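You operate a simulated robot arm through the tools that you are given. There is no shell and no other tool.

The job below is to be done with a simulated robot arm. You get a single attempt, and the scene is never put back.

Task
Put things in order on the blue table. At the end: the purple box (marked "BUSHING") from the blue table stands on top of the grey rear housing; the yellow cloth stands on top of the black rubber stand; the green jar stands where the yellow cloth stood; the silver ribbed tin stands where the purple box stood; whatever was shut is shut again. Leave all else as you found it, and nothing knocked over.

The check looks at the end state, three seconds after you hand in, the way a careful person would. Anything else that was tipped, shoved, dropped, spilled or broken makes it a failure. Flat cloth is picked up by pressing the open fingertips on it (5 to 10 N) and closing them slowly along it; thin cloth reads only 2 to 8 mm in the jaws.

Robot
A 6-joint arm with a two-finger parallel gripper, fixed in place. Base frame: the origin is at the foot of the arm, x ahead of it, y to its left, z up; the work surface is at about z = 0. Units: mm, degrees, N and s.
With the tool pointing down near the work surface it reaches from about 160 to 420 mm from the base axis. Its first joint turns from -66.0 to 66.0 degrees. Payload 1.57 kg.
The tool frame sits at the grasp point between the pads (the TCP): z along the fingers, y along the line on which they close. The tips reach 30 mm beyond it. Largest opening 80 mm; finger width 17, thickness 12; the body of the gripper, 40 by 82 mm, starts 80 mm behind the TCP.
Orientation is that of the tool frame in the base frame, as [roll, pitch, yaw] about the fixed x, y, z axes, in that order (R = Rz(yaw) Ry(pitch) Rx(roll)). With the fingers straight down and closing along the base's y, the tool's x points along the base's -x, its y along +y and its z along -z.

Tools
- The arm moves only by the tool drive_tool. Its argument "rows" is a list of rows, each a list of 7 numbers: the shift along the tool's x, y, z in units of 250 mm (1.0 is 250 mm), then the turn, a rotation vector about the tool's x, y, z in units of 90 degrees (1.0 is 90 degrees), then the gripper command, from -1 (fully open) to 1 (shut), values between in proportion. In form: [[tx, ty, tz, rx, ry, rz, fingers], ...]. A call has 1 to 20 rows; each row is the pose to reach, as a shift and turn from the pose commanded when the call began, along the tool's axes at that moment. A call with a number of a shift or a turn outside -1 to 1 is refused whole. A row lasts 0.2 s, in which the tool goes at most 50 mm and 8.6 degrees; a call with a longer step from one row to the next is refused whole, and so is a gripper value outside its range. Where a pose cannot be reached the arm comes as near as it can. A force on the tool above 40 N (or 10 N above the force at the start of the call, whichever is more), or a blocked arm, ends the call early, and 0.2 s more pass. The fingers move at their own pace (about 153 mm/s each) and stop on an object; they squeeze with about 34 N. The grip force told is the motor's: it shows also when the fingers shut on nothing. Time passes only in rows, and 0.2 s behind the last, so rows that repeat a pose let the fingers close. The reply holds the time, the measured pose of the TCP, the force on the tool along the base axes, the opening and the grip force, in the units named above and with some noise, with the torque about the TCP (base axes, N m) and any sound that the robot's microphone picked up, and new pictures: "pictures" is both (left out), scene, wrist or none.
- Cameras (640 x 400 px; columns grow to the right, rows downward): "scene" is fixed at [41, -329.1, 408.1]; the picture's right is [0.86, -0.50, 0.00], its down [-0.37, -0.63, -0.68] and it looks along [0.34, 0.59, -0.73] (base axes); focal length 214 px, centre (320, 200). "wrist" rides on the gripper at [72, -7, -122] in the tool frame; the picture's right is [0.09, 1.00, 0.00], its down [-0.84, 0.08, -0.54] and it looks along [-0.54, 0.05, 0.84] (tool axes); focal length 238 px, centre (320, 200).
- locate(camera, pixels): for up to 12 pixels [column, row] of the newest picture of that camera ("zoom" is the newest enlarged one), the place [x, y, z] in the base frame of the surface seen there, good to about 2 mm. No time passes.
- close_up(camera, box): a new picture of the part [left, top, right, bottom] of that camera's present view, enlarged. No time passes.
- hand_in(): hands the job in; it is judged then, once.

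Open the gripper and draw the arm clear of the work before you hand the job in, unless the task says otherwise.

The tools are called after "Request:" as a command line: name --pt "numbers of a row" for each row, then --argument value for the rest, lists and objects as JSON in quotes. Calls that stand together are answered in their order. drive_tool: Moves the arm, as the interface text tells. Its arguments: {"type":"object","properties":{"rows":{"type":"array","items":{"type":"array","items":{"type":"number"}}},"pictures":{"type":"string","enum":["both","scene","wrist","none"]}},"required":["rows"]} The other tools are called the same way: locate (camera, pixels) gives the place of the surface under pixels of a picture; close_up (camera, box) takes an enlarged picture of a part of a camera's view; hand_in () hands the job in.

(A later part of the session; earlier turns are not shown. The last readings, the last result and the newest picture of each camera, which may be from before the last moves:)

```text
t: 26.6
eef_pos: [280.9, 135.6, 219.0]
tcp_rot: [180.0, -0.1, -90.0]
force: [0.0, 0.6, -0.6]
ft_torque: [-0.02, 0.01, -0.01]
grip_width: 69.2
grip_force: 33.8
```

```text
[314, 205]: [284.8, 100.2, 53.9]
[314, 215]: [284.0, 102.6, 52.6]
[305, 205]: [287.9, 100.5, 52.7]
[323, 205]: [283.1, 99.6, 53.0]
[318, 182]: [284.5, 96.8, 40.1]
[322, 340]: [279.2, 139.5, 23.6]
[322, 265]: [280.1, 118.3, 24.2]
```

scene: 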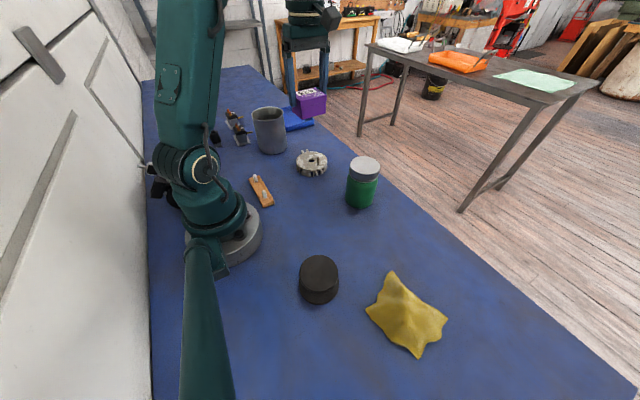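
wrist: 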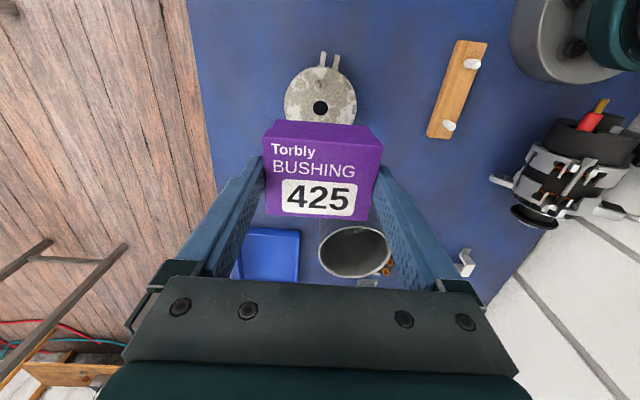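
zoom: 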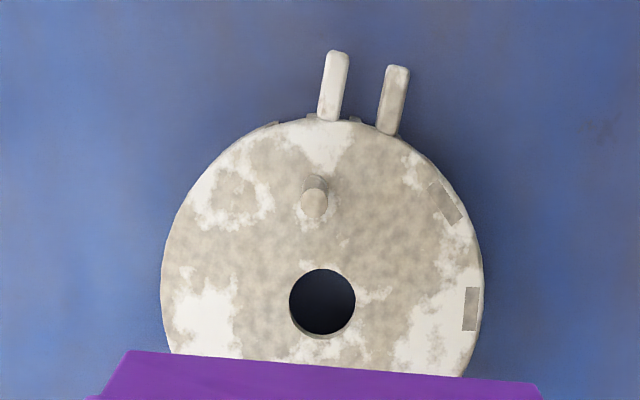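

The pin spans y≈96–103.5, so I shift 3 mm toward +y and lower to TCP z≈100 (box bottom about 20 mm above the disc).

Request:
drive_tool --pt "-0.012 0 0.04 0 0 0 0.5" --pt "-0.012 0 0.1 0 0 0 0.5" --pt "-0.012 0 0.16 0 0 0 0.5" --pt "-0.012 0 0.22 0 0 0 0.5" --pt "-0.012 0 0.28 0 0 0 0.5" --pt "-0.012 0 0.34 0 0 0 0.5" --pt "-0.012 0 0.4 0 0 0 0.5" --pt "-0.012 0 0.44 0 0 0 0.5" --pt "-0.012 0 0.476 0 0 0 0.5" --pt "-0.012 0 0.476 0 0 0 0.5"

Request:
close_up --camera "scene" --box '[280, 110, 350, 185]'

Request:
locate --camera "wrist" --pixels '[[265, 139], [380, 146], [366, 217], [268, 212]]'

```text
t: 28.8
eef_pos: [280.2, 138.2, 100.1]
tcp_rot: [180.0, -0.1, -90.1]
force: [0.8, 0.0, -0.5]
ft_torque: [-0.03, 0.0, -0.01]
grip_width: 69.2
grip_force: 33.6
```

scene: 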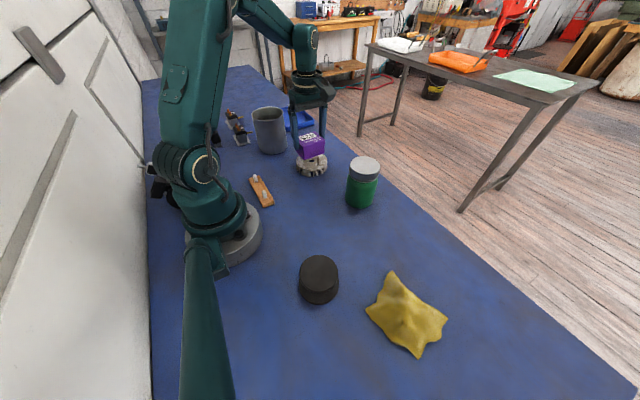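
wrist: 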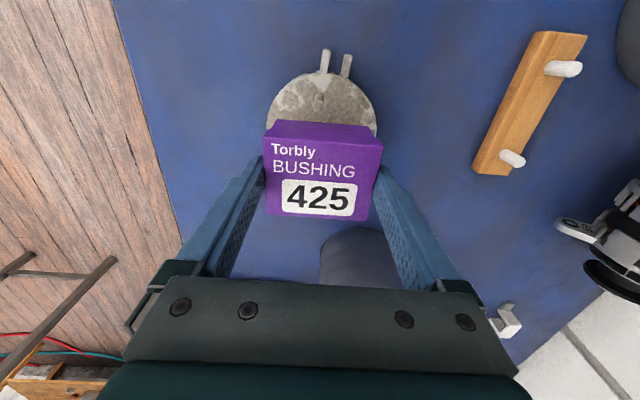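

```text
5.33 times, centred on (315, 148) of scene
```

zoom: 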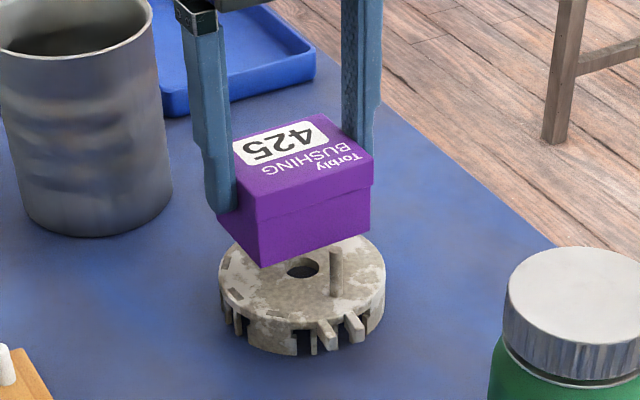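

```text
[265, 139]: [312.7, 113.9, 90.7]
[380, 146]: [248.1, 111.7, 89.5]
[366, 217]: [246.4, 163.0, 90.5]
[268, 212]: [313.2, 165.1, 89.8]
```

The box is well placed over the disc beside the pin. I lower the last 20 mm slowly and watch the force.

Request:
drive_tool --pt "0 0 0.016 0 0 0 0.5" --pt "0 0 0.032 0 0 0 0.5" --pt "0 0 0.048 0 0 0 0.5" --pt "0 0 0.06 0 0 0 0.5" --pt "0 0 0.068 0 0 0 0.5" --pt "0 0 0.074 0 0 0 0.5" --pt "0 0 0.078 0 0 0 0.5" --pt "0 0 0.078 0 0 0 0.5" --pictures "scene"

Request:
close_up --camera "scene" --box '[280, 110, 350, 185]'

```text
t: 30.6
eef_pos: [280.7, 139.3, 81.8]
tcp_rot: [-179.9, -0.1, -90.1]
force: [0.1, 0.1, -0.5]
ft_torque: [-0.01, -0.01, -0.02]
grip_width: 69.1
grip_force: 34.3
```

scene: 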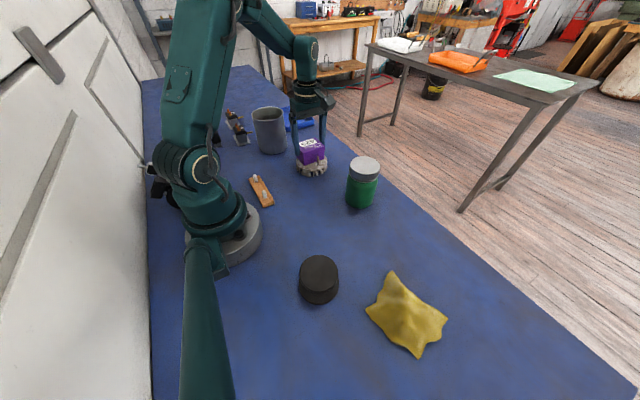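

```text
5.33 times, centred on (315, 148) of scene
```

zoom: 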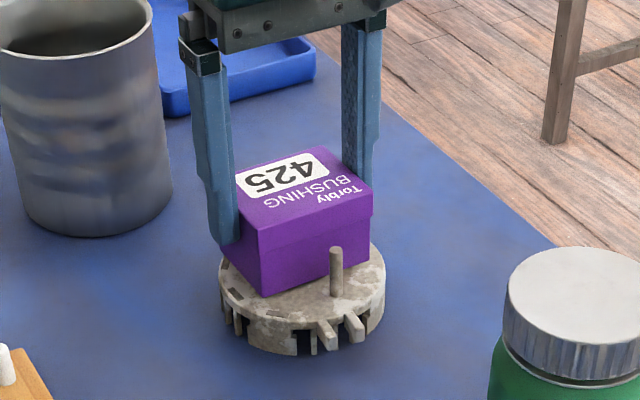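

Almost touching; no contact force yet (−0.5 N). I creep down 2.5 mm more.

Request:
drive_tool --pt "0 0 0.002 0 0 0 0.5" --pt "0 0 0.004 0 0 0 0.5" --pt "0 0 0.006 0 0 0 0.5" --pt "0 0 0.008 0 0 0 0.5" --pt "0 0 0.008 0 0 0 0.5" --pictures "none"

```text
t: 31.8
eef_pos: [280.2, 140.7, 78.9]
tcp_rot: [-179.8, 0.0, -90.0]
force: [-3.2, -0.5, 10.5]
ft_torque: [0.2, 0.34, 0.07]
grip_width: 69.0
grip_force: 34.5
```

Contact: 10 N upward. I ease back about 1 mm, then open the jaws in steps.

Request:
drive_tool --pt "0 0 -0.003 0 0 0 0.5" --pt "0 0 -0.003 0 0 0 -0.6" --pt "0 0 -0.003 0 0 0 -0.75" --pt "0 0 -0.003 0 0 0 -0.85" --pt "0 0 -0.003 0 0 0 -1" --pt "0 0 -0.003 0 0 0 -1"

Request:
close_up --camera "scene" --box '[280, 110, 350, 185]'

```text
t: 33.2
eef_pos: [280.1, 138.6, 80.1]
tcp_rot: [180.0, -0.1, -90.1]
force: [0.0, -0.2, -0.2]
ft_torque: [0.01, -0.01, 0.01]
grip_width: 80.1
grip_force: 0.1
```

scene: 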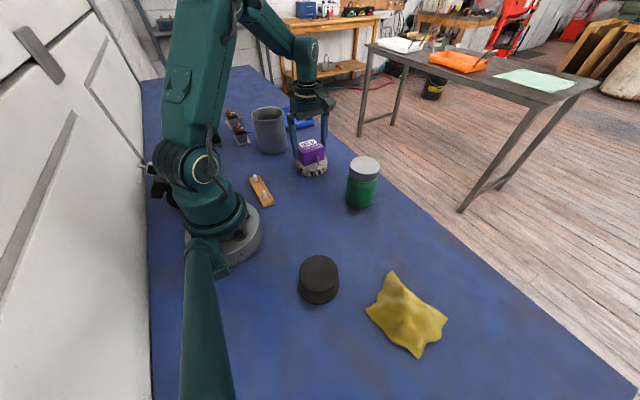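
wrist: 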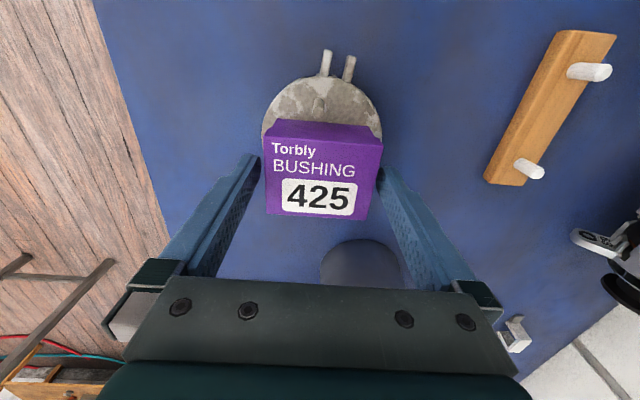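

```text
5.33 times, centred on (315, 148) of scene
```

zoom: 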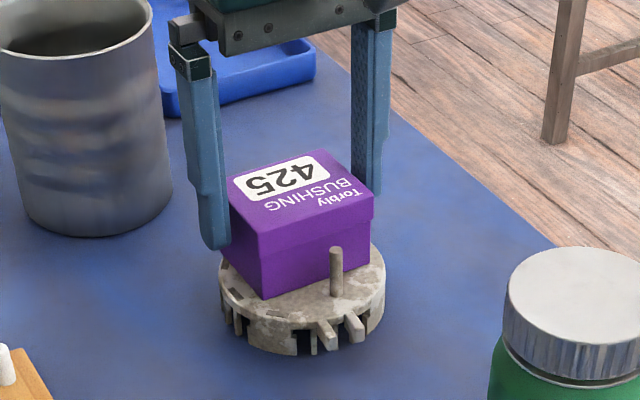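

The box stands on the disc beside the pin. I withdraw straight up.

Request:
drive_tool --pt "0 0 -0.03 0 0 0 -1" --pt "0 0 -0.08 0 0 0 -1" --pt "0 0 -0.14 0 0 0 -1" --pt "0 0 -0.22 0 0 0 -1" --pt "0 0 -0.3 0 0 0 -1" --pt "0 0 -0.4 0 0 0 -1" --pt "0 0 -0.5 0 0 0 -1" --pt "0 0 -0.6 0 0 0 -1" --pt "0 0 -0.6 0 0 0 -1"

Request:
close_up --camera "scene" --box '[280, 110, 350, 185]'

```text
t: 35.2
eef_pos: [279.7, 137.8, 231.5]
tcp_rot: [-180.0, -0.1, -90.0]
force: [0.3, 0.4, -0.6]
ft_torque: [-0.02, 0.03, 0.03]
grip_width: 80.1
grip_force: 0.1
```

scene: 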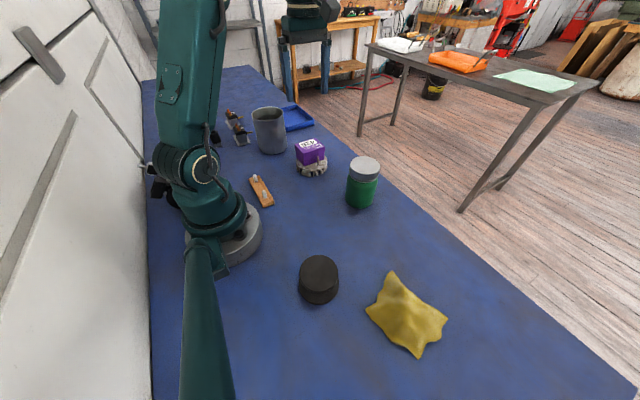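
wrist: 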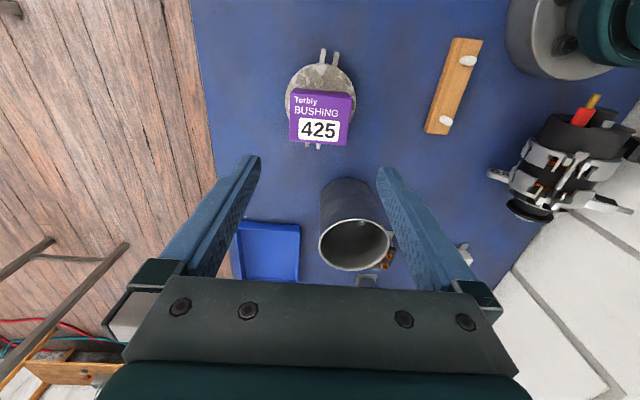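

```text
5.33 times, centred on (315, 148) of scene
```

zoom: 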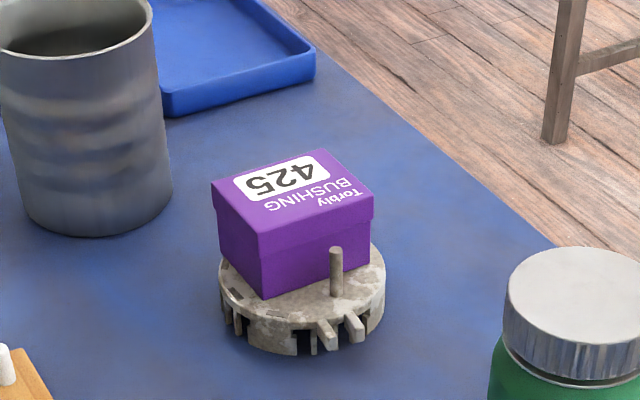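

The box stands stably on the housing. While here, I measure the tin's rim for later: it's at about (355,243) in the wrist view.

Request:
close_up --camera "wrist" --box '[300, 160, 410, 290]'

Request:
locate --camera "wrist" --pixels '[[319, 243], [390, 246], [354, 270], [356, 217], [330, 262], [380, 226], [330, 225], [380, 264], [355, 182], [355, 255], [323, 180], [380, 190]]'

```text
3.08 times, centred on (355, 225) of wrist
```

zoom: 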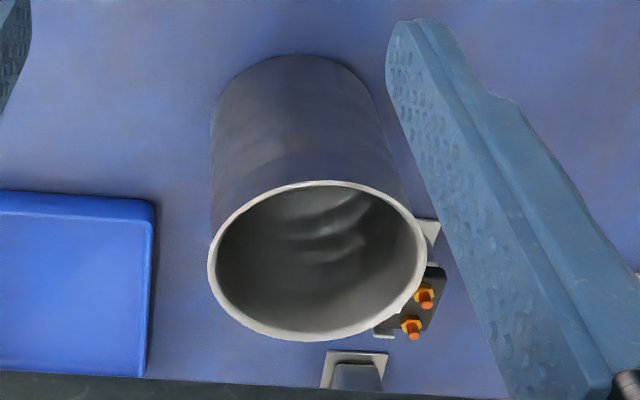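

```text
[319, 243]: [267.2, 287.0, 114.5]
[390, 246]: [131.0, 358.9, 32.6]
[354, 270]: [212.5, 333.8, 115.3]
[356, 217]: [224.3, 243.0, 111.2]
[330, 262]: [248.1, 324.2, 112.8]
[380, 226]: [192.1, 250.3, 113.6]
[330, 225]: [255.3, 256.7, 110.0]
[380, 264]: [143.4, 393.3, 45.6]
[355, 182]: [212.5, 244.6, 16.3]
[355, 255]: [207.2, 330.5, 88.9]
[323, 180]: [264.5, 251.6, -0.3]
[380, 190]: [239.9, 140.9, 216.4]
```

The tin's rim fits a circle centred at (220,288), radius ≈46.5, height ≈114. Now I swing to the right toward the cloth, first part.

Request:
drive_tool --pt "0.079 -0.004 -0.002 0 0 0.089 -1" --pt "0.158 -0.008 -0.003 0 0 0.178 -1" --pt "0.238 -0.012 -0.005 0 0 0.267 -1" --pt "0.317 -0.016 -0.006 0 0 0.356 -1" --pt "0.396 -0.02 -0.008 0 0 0.445 -1" --pt "0.475 -0.024 -0.01 0 0 0.533 -1" --pt "0.554 -0.028 -0.011 0 0 0.622 -1" --pt "0.634 -0.032 -0.013 0 0 0.711 -1" --pt "0.713 -0.036 -0.014 0 0 0.8 -1" --pt "0.792 -0.04 -0.016 0 0 0.889 -1" --pictures "none"

Request:
drive_tool --pt "0.05 -0.054 0 0 0 0.067 -1" --pt "0.1 -0.108 0 0 0 0.133 -1" --pt "0.15 -0.162 0 0 0 0.2 -1" --pt "0.2 -0.216 0 0 0 0.267 -1" --pt "0.25 -0.27 0 0 0 0.333 -1" --pt "0.3 -0.325 0 0 0 0.4 -1" --pt "0.35 -0.379 0 0 0 0.467 -1" --pt "0.4 -0.433 0 0 0 0.533 -1" --pt "0.45 -0.487 0 0 0 0.6 -1" --pt "0.502 -0.541 0 0 0 0.667 -1" --pt "0.502 -0.541 0 0 0 0.667 -1"

```text
t: 37.4
eef_pos: [289.8, -59.3, 234.9]
tcp_rot: [-180.0, 0.0, -170.2]
force: [0.2, -0.2, -0.4]
ft_torque: [0.01, 0.0, 0.0]
grip_width: 80.2
grip_force: 0.2
```

```text
t: 39.8
eef_pos: [189.1, -213.0, 234.3]
tcp_rot: [-180.0, 0.1, 129.8]
force: [0.2, 0.9, 0.2]
ft_torque: [0.01, -0.01, -0.03]
grip_width: 80.2
grip_force: 0.0
```

scene: 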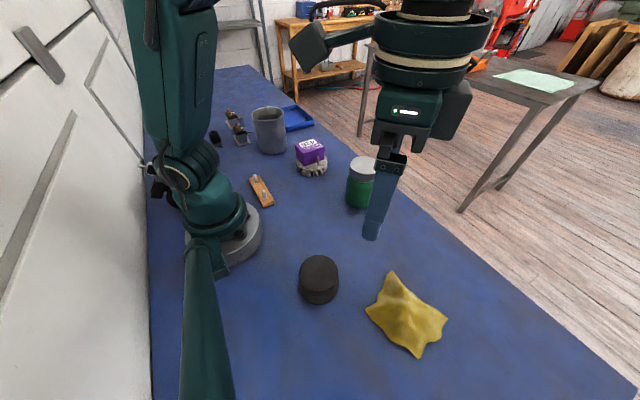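
wrist: 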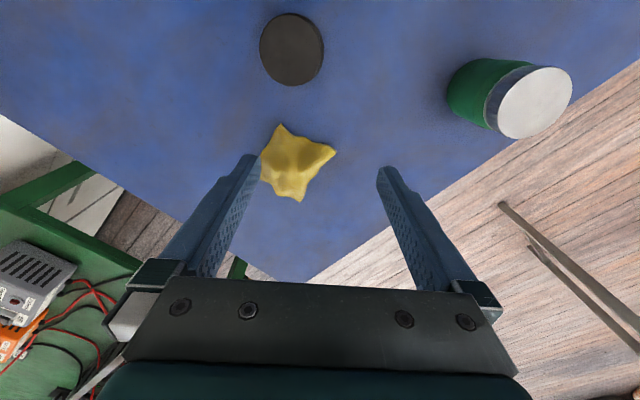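

The cloth is at (295,163) in the wrist view; I enlarge and measure it along with the stand.

Request:
close_up --camera "wrist" --box '[245, 110, 350, 215]'

Request:
locate --camera "zoom" --pixels '[[320, 200], [210, 60], [540, 150], [330, 360], [100, 170], [290, 180], [250, 130], [400, 150], [340, 290], [200, 250], [420, 200], [160, 180]]'

Request:
locate --camera "wrist" --pixels '[[292, 48], [262, 50], [322, 48], [290, 16], [292, 84], [535, 103], [500, 105], [568, 90], [520, 135], [555, 68], [305, 275]]'

```text
3.81 times, centred on (298, 162) of wrist
```

zoom: 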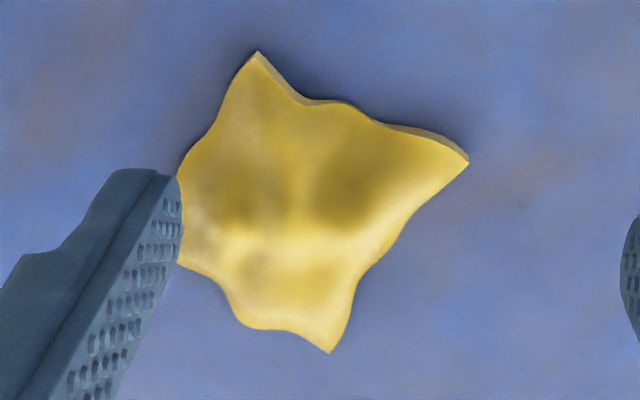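

```text
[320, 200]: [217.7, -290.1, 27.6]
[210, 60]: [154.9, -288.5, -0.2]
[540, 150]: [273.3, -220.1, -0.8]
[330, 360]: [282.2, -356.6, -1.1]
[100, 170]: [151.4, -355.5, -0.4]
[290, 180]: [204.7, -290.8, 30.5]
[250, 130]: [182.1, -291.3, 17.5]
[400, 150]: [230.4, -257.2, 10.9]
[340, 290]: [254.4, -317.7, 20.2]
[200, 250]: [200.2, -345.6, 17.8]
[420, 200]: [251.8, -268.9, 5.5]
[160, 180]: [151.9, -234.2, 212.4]
```

```text
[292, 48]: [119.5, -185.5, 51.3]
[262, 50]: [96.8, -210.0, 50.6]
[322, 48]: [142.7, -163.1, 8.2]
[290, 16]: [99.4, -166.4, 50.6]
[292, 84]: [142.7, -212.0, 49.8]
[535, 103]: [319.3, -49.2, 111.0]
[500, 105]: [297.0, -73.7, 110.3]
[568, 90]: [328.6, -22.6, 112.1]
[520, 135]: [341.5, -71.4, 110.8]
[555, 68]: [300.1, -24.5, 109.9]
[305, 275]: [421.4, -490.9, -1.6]
```

I map the cloth's corners and heights from the scene camera too.

Request:
close_up --camera "scene" --box '[355, 260, 455, 365]'

Request:
locate --camera "scene" --pixels '[[393, 274], [445, 319], [419, 355], [368, 308], [405, 300], [405, 310], [405, 320], [395, 300], [415, 305], [395, 290], [415, 318], [420, 330]]'

Request:
locate --camera "scene" --pixels '[[390, 310], [400, 325], [410, 335], [425, 320], [430, 315], [385, 300], [398, 280], [400, 312], [410, 312], [400, 305], [412, 345], [380, 308]]'

```text
3.81 times, centred on (405, 312) of scene
```

zoom: 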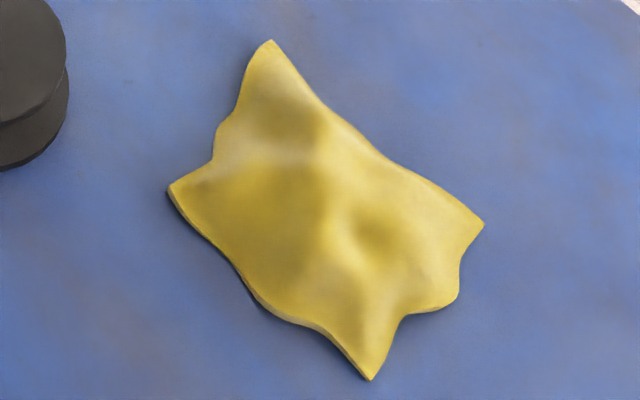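

```text
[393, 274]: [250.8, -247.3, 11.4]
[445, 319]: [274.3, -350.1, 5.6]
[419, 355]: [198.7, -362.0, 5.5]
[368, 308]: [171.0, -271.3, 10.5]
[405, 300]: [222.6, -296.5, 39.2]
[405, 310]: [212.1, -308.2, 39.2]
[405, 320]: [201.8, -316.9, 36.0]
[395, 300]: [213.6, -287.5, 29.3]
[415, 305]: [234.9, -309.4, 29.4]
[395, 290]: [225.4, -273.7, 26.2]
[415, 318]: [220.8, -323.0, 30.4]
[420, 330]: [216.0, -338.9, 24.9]
```

```text
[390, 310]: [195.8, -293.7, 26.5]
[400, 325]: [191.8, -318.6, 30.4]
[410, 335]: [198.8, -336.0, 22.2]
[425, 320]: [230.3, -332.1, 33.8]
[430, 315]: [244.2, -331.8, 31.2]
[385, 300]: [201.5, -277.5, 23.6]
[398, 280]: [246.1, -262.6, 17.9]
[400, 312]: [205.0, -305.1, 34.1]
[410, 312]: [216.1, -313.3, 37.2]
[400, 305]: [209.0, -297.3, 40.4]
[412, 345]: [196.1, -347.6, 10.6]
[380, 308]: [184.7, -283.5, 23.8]
```

The cloth is a crumpled dome about 40 mm high. I take a finer height map through the zoom picture to choose the best ridge to pinch.

Request:
locate --camera "zoom" --pixels '[[260, 90], [290, 90], [310, 120], [260, 120], [240, 150], [280, 150], [320, 150], [350, 160], [380, 180], [240, 180], [280, 180], [310, 180]]'

Request:
locate --camera "zoom" --pixels '[[340, 190], [370, 210], [400, 200], [430, 200], [210, 200], [250, 210], [290, 210], [320, 210], [345, 230], [375, 235], [410, 230], [440, 230]]'

Request:
locate --camera "zoom" --pixels '[[240, 240], [280, 240], [310, 240], [340, 260], [370, 265], [400, 260], [440, 270], [270, 280], [310, 280], [345, 290], [380, 300], [360, 340]]'

```text
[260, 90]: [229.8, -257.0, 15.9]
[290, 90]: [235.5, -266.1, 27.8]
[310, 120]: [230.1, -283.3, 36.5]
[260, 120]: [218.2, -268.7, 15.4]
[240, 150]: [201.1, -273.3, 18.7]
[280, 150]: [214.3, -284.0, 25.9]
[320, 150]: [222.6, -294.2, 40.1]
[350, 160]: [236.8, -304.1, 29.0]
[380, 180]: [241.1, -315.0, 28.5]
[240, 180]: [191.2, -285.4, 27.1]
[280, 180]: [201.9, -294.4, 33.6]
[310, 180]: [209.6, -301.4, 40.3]
```

```text
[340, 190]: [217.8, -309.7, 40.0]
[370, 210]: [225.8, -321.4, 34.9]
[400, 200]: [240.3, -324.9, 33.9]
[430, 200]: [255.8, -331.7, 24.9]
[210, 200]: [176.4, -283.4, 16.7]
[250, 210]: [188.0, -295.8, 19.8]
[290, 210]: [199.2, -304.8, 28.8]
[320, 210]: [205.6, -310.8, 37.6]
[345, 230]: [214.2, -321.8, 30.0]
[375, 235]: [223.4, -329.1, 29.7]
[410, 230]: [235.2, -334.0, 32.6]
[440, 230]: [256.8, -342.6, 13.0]
```

```text
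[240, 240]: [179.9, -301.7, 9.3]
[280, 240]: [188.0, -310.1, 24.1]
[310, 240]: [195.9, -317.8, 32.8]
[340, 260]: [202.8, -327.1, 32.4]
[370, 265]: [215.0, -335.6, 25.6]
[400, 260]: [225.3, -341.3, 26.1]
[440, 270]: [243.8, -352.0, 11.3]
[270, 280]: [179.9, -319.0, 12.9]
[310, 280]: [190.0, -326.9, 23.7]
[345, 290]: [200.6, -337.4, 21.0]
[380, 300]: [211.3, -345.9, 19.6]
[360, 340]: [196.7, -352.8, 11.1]
```

A ridge runs from the corner (251,−247) up to the peak (215,−303). I map its other flank from the wrist camera.

Request:
close_up --camera "wrist" --box '[245, 110, 350, 215]'

Request:
locate --camera "zoom" --pixels '[[340, 180], [370, 180], [400, 180], [430, 170], [340, 210], [370, 210], [400, 210], [340, 240], [370, 240], [350, 270], [460, 163], [440, 155]]'

Request:
locate --camera "zoom" --pixels '[[300, 150], [330, 150], [360, 150], [390, 150], [300, 120], [340, 125], [280, 200], [300, 240], [320, 270], [260, 240], [340, 330], [300, 300]]'

```text
3.81 times, centred on (298, 162) of wrist
```

zoom: 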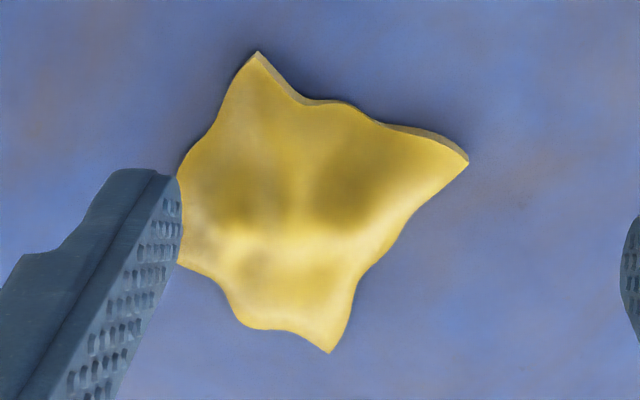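

```text
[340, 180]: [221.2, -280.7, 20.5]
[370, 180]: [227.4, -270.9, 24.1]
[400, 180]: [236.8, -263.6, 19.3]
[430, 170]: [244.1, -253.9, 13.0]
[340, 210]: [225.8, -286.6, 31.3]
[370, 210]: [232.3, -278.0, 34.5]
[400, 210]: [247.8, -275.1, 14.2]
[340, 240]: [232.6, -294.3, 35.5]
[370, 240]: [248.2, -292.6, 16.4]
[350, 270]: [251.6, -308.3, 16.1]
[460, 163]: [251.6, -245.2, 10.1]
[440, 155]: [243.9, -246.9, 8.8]
```

```text
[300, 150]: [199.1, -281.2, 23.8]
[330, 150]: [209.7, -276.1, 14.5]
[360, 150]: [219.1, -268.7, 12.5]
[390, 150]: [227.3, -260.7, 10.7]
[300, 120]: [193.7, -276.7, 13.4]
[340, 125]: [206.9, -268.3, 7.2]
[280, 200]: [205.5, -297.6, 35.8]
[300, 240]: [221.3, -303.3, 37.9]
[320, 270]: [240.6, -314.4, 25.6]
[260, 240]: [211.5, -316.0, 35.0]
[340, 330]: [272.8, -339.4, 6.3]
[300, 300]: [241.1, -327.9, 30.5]
```

The ridge near (229,−287), ~36 mm high with flanks falling to ~16 mm on both sides, is the best pinch spot, with the jaws closing along (0.85,−0.53). I hover above it with yaw ≈58 and a partly open jaw.

Request:
drive_tool --pt "-0.037 -0.007 0.05 0 0 0.088 -0.6" --pt "-0.073 -0.015 0.1 0 0 0.176 -0.4" --pt "-0.11 -0.022 0.152 0 0 0.265 -0.3" --pt "-0.146 -0.03 0.203 0 0 0.353 -0.3" --pt "-0.183 -0.037 0.254 0 0 0.441 -0.3" --pt "-0.219 -0.045 0.304 0 0 0.529 -0.3" --pt "-0.256 -0.052 0.355 0 0 0.618 -0.3" --pt "-0.292 -0.06 0.406 0 0 0.706 -0.3" --pt "-0.329 -0.067 0.456 0 0 0.794 -0.3" --pt "-0.329 -0.067 0.456 0 0 0.794 -0.3"

```text
t: 42.0
eef_pos: [229.7, -288.2, 119.6]
tcp_rot: [179.9, 0.0, 58.2]
force: [0.6, 0.2, 0.9]
ft_torque: [-0.05, -0.02, 0.01]
grip_width: 52.0
grip_force: 0.0
```

scene: 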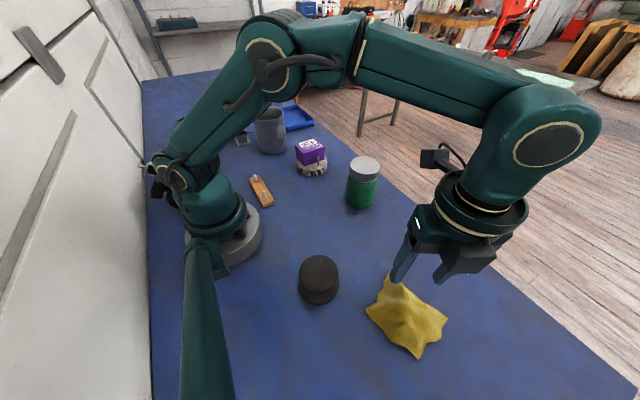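
wrist: 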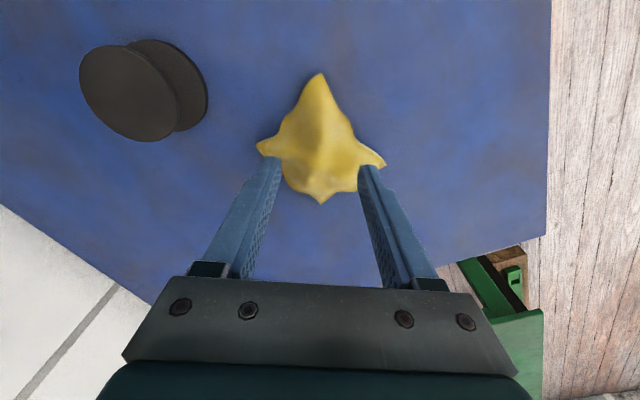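

From here the ridge runs straight up the picture at column ≈318, between the fingertips. I enlarge to check the alignment.

Request:
close_up --camera "wrist" --box '[245, 65, 395, 215]'

Request:
locate --camera "wrist" --pixels '[[300, 130], [310, 130], [320, 130], [330, 130], [340, 130], [300, 145], [310, 145], [320, 145], [330, 145], [340, 145], [350, 145], [290, 145]]'

Request:
locate --camera "wrist" --pixels '[[300, 160], [310, 160], [320, 160], [330, 160], [340, 160], [290, 160], [350, 160], [320, 115], [310, 115], [330, 115], [320, 175], [320, 190]]'

```text
2.67 times, centred on (320, 140) of wrist
```

zoom: 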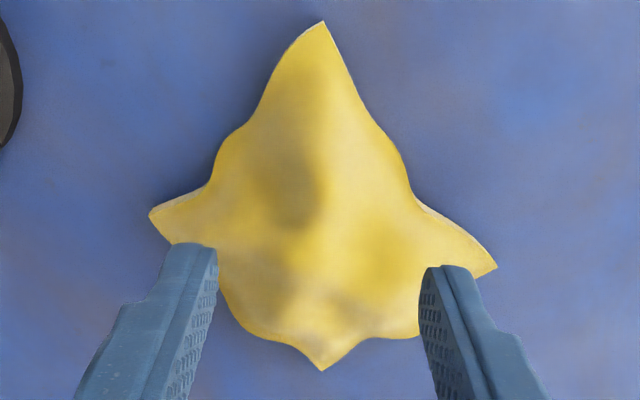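

```text
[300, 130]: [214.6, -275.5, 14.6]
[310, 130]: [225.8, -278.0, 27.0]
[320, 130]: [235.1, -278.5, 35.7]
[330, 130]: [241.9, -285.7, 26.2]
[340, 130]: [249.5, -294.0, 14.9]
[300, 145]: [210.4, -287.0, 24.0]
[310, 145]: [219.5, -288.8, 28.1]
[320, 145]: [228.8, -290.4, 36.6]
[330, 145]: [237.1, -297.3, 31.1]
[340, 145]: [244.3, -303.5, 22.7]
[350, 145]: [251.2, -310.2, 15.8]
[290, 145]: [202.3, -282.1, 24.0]
```

```text
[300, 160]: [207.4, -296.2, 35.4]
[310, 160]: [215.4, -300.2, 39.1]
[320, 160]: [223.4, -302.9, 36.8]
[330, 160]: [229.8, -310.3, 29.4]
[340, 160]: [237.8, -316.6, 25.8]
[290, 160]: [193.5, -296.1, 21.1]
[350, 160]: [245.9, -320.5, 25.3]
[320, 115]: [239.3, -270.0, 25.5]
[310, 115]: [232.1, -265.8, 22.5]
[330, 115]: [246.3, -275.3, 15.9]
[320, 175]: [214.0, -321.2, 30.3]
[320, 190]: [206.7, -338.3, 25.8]
```

The ridge line passes (235,−278.5) and (229,−290) at z≈36 with flanks at z≈15 about 19 mm to each side. I descend around (232.5,−283) until the tips are near z≈18.

Request:
drive_tool --pt "0.024 -0.001 0.05 0 0 0 -0.3" --pt "0.024 -0.001 0.1 0 0 0 -0.3" --pt "0.024 -0.001 0.15 0 0 0 -0.3" --pt "0.024 -0.001 0.2 0 0 0 -0.3" --pt "0.024 -0.001 0.24 0 0 0 -0.3" --pt "0.024 -0.001 0.265 0 0 0 -0.3" --pt "0.024 -0.001 0.286 0 0 0 -0.3" --pt "0.024 -0.001 0.286 0 0 0 -0.3"

Request:
close_up --camera "scene" --box '[355, 240, 475, 365]'

```text
t: 43.8
eef_pos: [232.4, -282.6, 48.1]
tcp_rot: [179.9, 0.0, 58.4]
force: [-0.2, 0.8, 0.0]
ft_torque: [-0.01, -0.01, -0.06]
grip_width: 52.0
grip_force: 0.1
```

scene: 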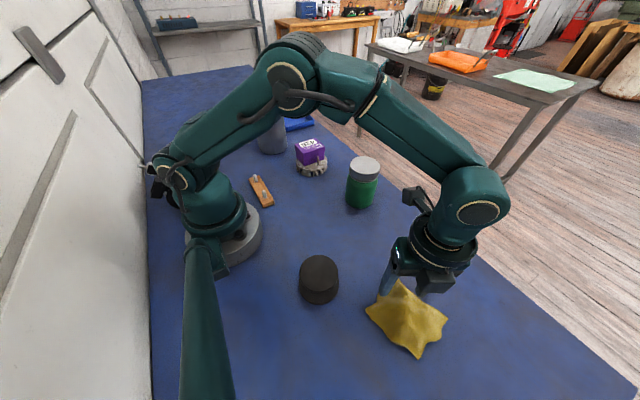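
wrist: 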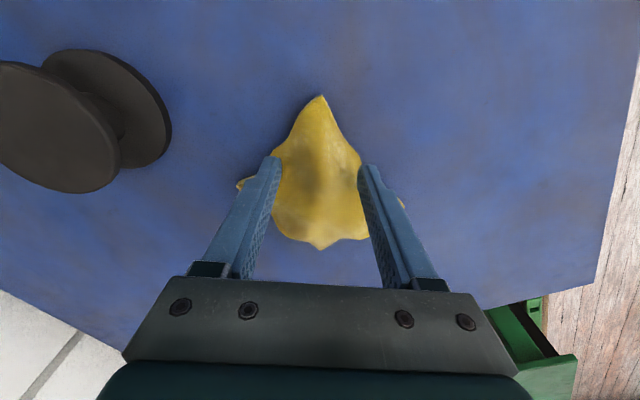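

```text
3.20 times, centred on (415, 302) of scene
```

zoom: 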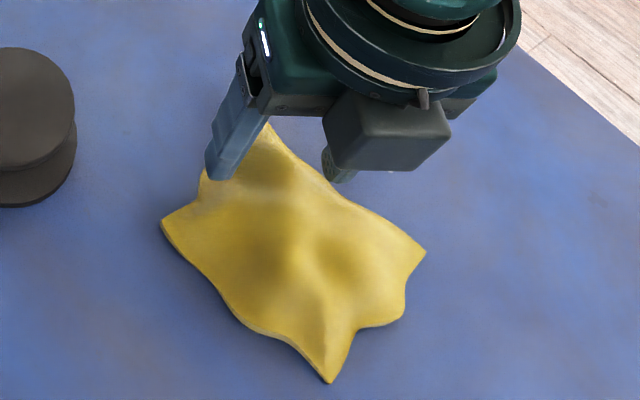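

The fingers straddle the ridge freely (no force). I go 5 mm lower and close slowly.

Request:
drive_tool --pt "0 0 0.01 0 0 0 -0.3" --pt "0 0 0.02 0 0 0 -0.3" --pt "0 0 0.02 0 0 0 -0.2" --pt "0 0 0.02 0 0 0 -0.1" --pt "0 0 0.02 0 0 0 0.0" --pt "0 0 0.02 0 0 0 0.1" --pt "0 0 0.02 0 0 0 0.2" --pt "0 0 0.02 0 0 0 0.3" --pt "0 0 0.02 0 0 0 0.3"

Request:
close_up --camera "scene" --box '[355, 240, 475, 365]'

```text
t: 45.8
eef_pos: [233.3, -282.7, 43.0]
tcp_rot: [179.8, 0.1, 58.4]
force: [-0.5, -0.2, 0.1]
ft_torque: [0.02, 0.02, -0.01]
grip_width: 27.8
grip_force: 0.1
```

scene: 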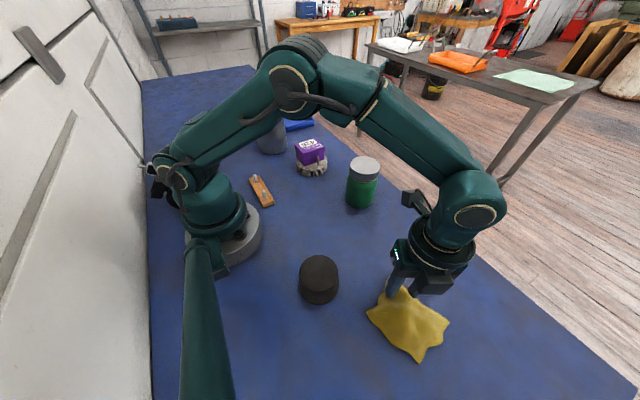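
wrist: 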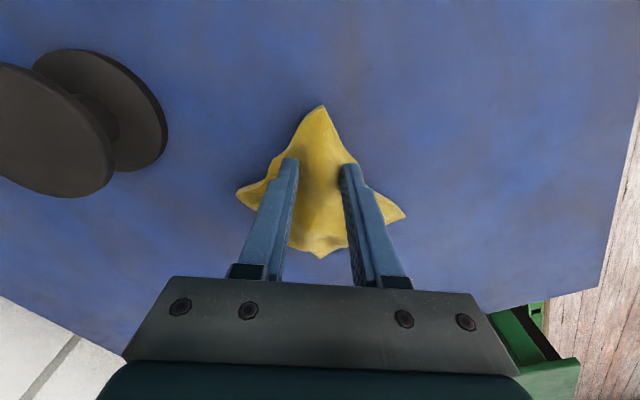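

```text
3.20 times, centred on (415, 302) of scene
```

zoom: 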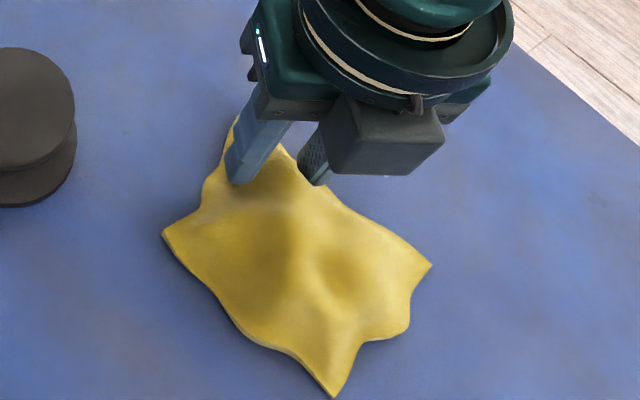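

The jaws are at 27.8 mm with little resistance, and the cloth's corners have crept a few mm toward −x,−y. I look closely at whether it deforms or slides.

Request:
close_up --camera "wrist" --box '[225, 90, 415, 270]'

Request:
locate --camera "wrist" --pixels '[[321, 108], [238, 195], [403, 216], [320, 257], [320, 140], [320, 160], [320, 180], [310, 200], [330, 200], [318, 220], [310, 170], [332, 170]]'

```text
2.22 times, centred on (320, 180) of wrist
```

zoom: 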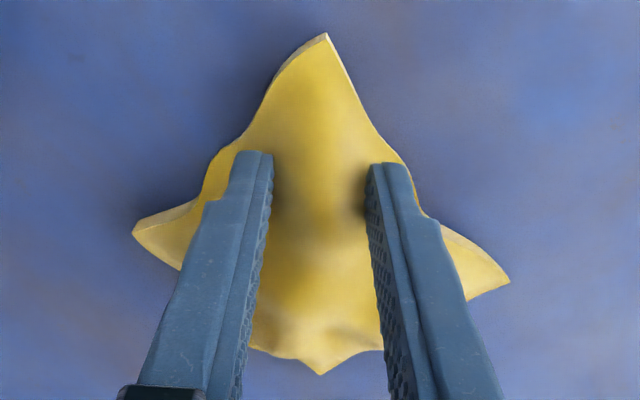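

```text
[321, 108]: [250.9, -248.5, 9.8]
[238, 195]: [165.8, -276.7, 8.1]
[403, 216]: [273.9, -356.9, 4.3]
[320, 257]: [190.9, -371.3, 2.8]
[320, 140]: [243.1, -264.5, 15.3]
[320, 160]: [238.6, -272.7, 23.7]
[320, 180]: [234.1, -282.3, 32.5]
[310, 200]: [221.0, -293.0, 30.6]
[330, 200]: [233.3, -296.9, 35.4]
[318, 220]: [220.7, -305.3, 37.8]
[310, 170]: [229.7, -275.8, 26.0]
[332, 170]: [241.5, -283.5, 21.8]
```

The cloth seems to give (corners spread, ridge lower), so it is soft. I continue closing slowly on the ridge.

Request:
drive_tool --pt "0 0 0 0 0 0 0.38" --pt "0 0 0 0 0 0 0.46" --pt "0 0 0 0 0 0 0.54" --pt "0 0 0 0 0 0 0.62" --pt "0 0 0 0 0 0 0.7" --pt "0 0 0 0 0 0 0.7"

Request:
close_up --camera "wrist" --box '[225, 90, 415, 270]'

Request:
close_up --camera "scene" --box '[355, 240, 475, 365]'

```text
t: 47.2
eef_pos: [233.4, -282.1, 43.1]
tcp_rot: [179.9, -0.1, 58.4]
force: [0.2, 0.7, 0.3]
ft_torque: [-0.02, 0.02, 0.02]
grip_width: 11.8
grip_force: 0.1
```

scene: 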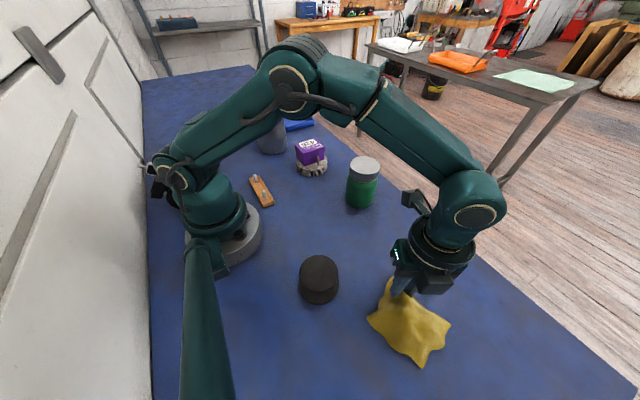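
wrist: 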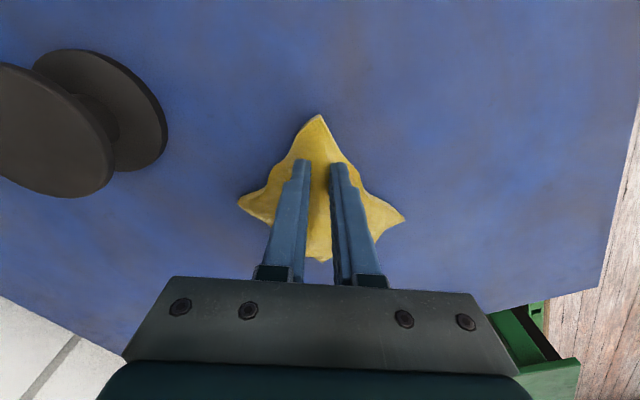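

```text
2.22 times, centred on (320, 180) of wrist
```

zoom: 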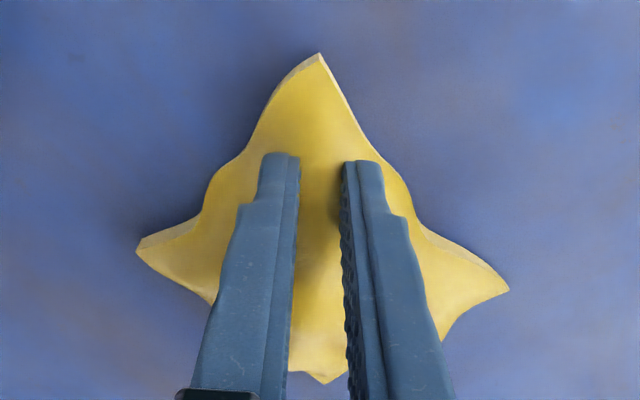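

```text
3.20 times, centred on (415, 302) of scene
```

zoom: 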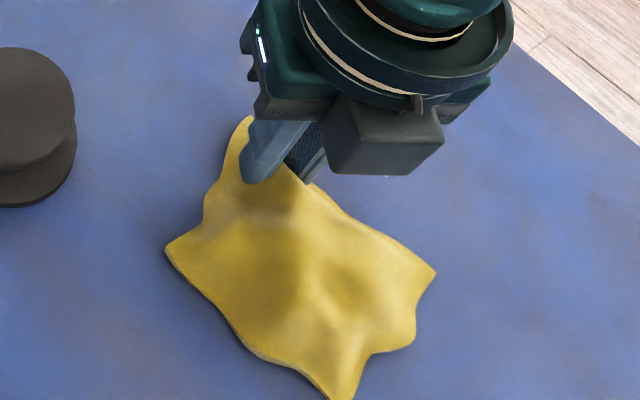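

I measure the corners and ridge again to tell whether it slid or folded.

Request:
locate --camera "wrist" --pixels '[[319, 117], [239, 203], [404, 221], [319, 256], [319, 140], [318, 155], [317, 170], [318, 185], [318, 200], [300, 140], [340, 145], [318, 225]]'

Request:
locate --camera "zoom" --pixels '[[170, 247], [430, 271], [340, 392], [247, 122], [290, 200], [280, 230], [300, 260], [340, 250], [270, 190], [320, 220], [300, 300], [350, 300]]'

```text
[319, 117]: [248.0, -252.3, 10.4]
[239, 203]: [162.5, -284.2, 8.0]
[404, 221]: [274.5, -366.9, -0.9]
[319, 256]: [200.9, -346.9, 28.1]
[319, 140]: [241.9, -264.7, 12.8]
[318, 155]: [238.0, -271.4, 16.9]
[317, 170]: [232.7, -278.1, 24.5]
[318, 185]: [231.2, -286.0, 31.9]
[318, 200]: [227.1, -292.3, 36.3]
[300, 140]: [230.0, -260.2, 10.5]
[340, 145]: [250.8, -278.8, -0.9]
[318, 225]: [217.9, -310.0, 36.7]
```

```text
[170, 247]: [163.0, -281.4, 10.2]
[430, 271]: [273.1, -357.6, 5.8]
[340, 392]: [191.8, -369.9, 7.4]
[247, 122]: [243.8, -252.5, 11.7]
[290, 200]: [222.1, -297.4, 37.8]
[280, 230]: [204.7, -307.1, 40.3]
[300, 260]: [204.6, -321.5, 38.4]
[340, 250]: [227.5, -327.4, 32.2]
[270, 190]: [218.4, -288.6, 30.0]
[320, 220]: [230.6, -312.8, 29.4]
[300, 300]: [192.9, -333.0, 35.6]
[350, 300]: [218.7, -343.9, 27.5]
```

The cloth slid about 9 mm as a whole toward −x,−y while the ridge stays between the jaws. I close fully and see whether the jaws catch a fold.

Request:
drive_tool --pt "0 0 0 0 0 0 0.76" --pt "0 0 0 0 0 0 0.82" --pt "0 0 0 0 0 0 0.88" --pt "0 0 0 0 0 0 0.94" --pt "0 0 0 0 0 0 1" --pt "0 0 0 0 0 0 1"

Request:
close_up --camera "wrist" --box '[225, 90, 415, 270]'

Request:
close_up --camera "scene" --box '[355, 240, 475, 375]'

```text
t: 48.6
eef_pos: [231.8, -283.1, 43.7]
tcp_rot: [179.9, 0.0, 58.4]
force: [-0.1, -1.1, -0.1]
ft_torque: [-0.01, -0.01, 0.02]
grip_width: 0.0
grip_force: 21.3
```

scene: 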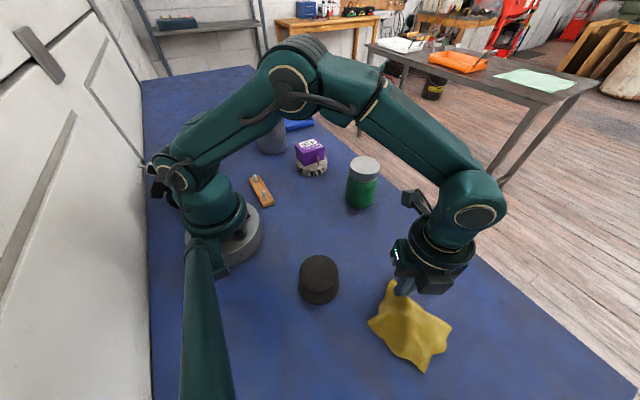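
wrist: 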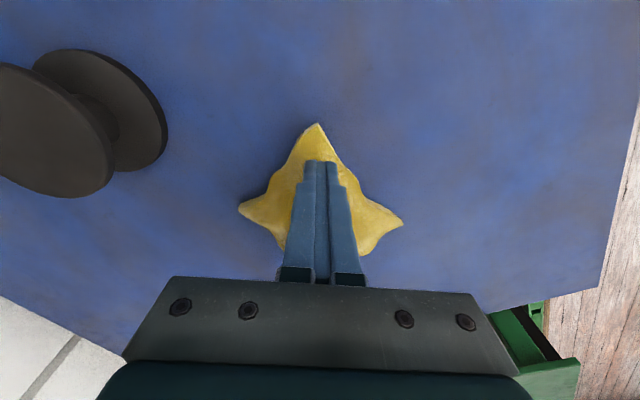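

```text
2.22 times, centred on (320, 180) of wrist
```

zoom: 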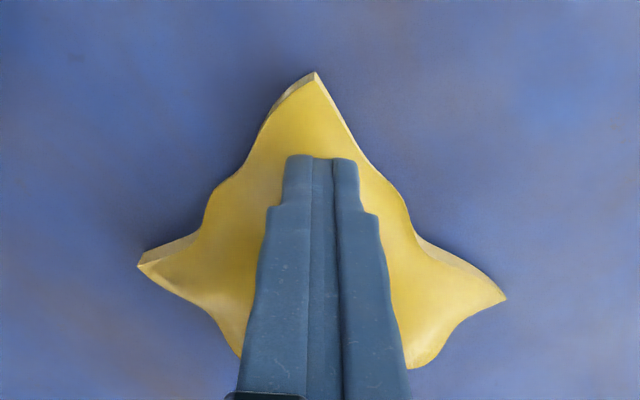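

```text
2.96 times, centred on (415, 308) of scene
```

zoom: 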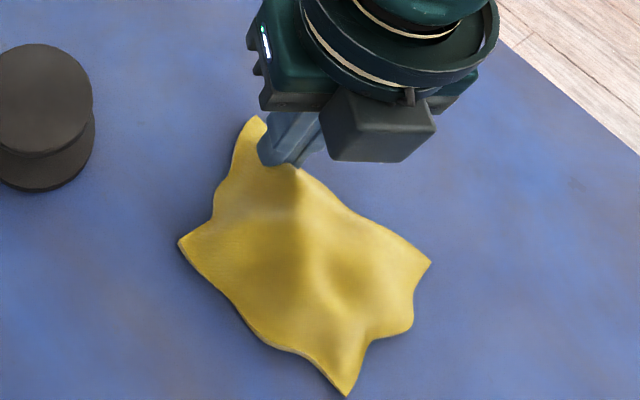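

The jaws closed on nothing: the smooth wedge slid out. I raise the tool, reopen, and re-measure the cloth before trying the press-and-close way.

Request:
drive_tool --pt "0 0 -0.05 0 0 0 1" --pt "0 0 -0.12 0 0 0 1" --pt "0 0 -0.2 0 0 0 0.5" --pt "0 0 -0.28 0 0 0 0" --pt "0.03 0 -0.36 0 0 0 -0.5" --pt "0.06 0 -0.44 0 0 0 -1" --pt "0.06 0 -0.44 0 0 0 -1"

Request:
close_up --camera "wrist" --box '[235, 60, 405, 230]'

Request:
close_up --camera "scene" --box '[355, 260, 465, 375]'

```text
t: 50.2
eef_pos: [240.7, -268.6, 153.8]
tcp_rot: [179.9, -0.1, 58.5]
force: [-0.5, 0.9, 0.4]
ft_torque: [0.01, 0.01, 0.03]
grip_width: 79.8
grip_force: 0.1
```

scene: 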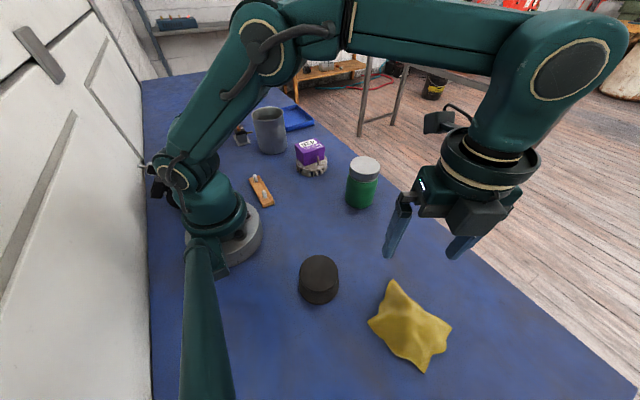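
wrist: 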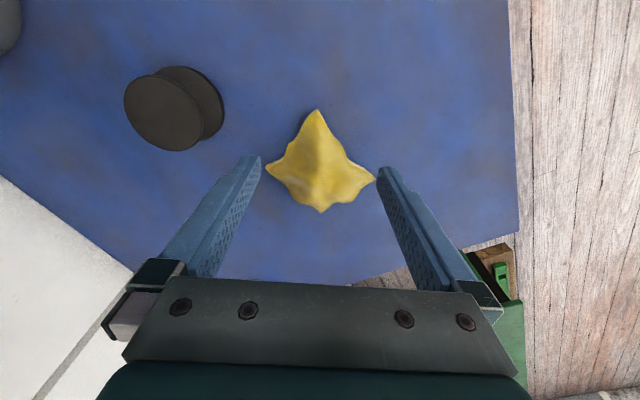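

```text
2.35 times, centred on (320, 145) of wrist
```

zoom: 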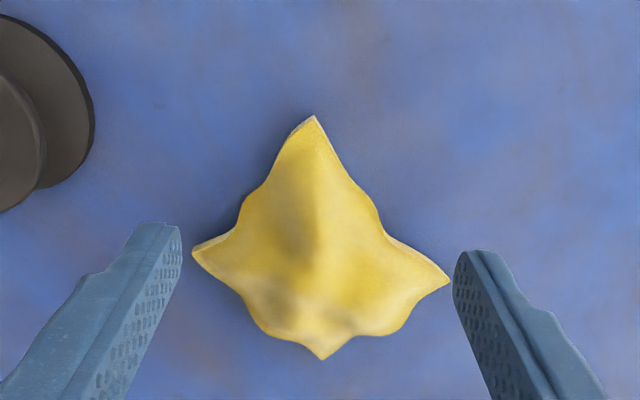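

```text
3.48 times, centred on (410, 318) of scene
```

zoom: 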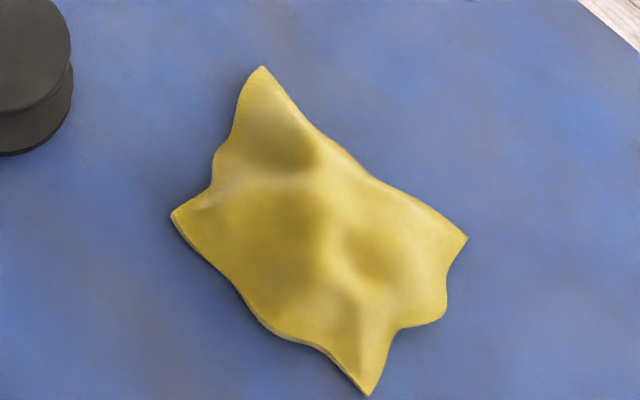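

The shape sprang back exactly the same, about 10 mm displaced. I map its outline edges to choose a place where both fingertips can press on its margin and close along it.

Request:
locate --camera "wrist" --pixels '[[317, 112], [329, 134], [343, 149], [346, 160], [358, 168], [372, 178], [268, 167], [287, 182], [295, 197], [308, 202], [320, 210], [300, 130]]'

Request:
locate --camera "zoom" --pixels '[[177, 214], [208, 253], [238, 288], [272, 326], [320, 342], [365, 388], [215, 180], [235, 140], [262, 72], [440, 310], [446, 270], [400, 325]]'

Request:
locate --camera "wrist" --pixels '[[290, 145], [300, 150], [310, 150], [320, 150], [330, 150], [290, 165], [305, 165], [320, 165], [335, 165], [350, 170], [310, 185], [330, 185]]'

```text
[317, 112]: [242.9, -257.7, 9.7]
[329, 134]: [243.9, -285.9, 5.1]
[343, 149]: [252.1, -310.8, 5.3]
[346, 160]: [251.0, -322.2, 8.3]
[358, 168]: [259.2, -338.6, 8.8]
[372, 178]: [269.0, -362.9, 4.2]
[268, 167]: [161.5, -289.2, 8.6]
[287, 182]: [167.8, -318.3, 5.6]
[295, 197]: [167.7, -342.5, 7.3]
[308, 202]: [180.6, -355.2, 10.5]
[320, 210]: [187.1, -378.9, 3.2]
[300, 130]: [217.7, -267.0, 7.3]
```

```text
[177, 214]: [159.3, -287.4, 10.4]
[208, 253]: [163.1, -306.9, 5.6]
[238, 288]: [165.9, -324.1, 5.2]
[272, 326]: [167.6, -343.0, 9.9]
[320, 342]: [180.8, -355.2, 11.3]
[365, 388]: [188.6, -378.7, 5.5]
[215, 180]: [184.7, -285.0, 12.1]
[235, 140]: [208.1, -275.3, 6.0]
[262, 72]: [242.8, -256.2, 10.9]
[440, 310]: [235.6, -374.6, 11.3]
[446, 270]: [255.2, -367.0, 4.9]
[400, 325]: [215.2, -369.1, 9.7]
```

```text
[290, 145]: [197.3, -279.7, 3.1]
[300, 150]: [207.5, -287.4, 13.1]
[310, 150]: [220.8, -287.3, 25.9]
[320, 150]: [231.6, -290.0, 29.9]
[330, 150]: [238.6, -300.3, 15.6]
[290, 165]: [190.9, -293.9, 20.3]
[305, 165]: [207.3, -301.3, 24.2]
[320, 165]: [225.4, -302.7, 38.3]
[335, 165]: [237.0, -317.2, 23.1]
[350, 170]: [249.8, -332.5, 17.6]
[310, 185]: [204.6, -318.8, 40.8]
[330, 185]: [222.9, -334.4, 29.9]
```

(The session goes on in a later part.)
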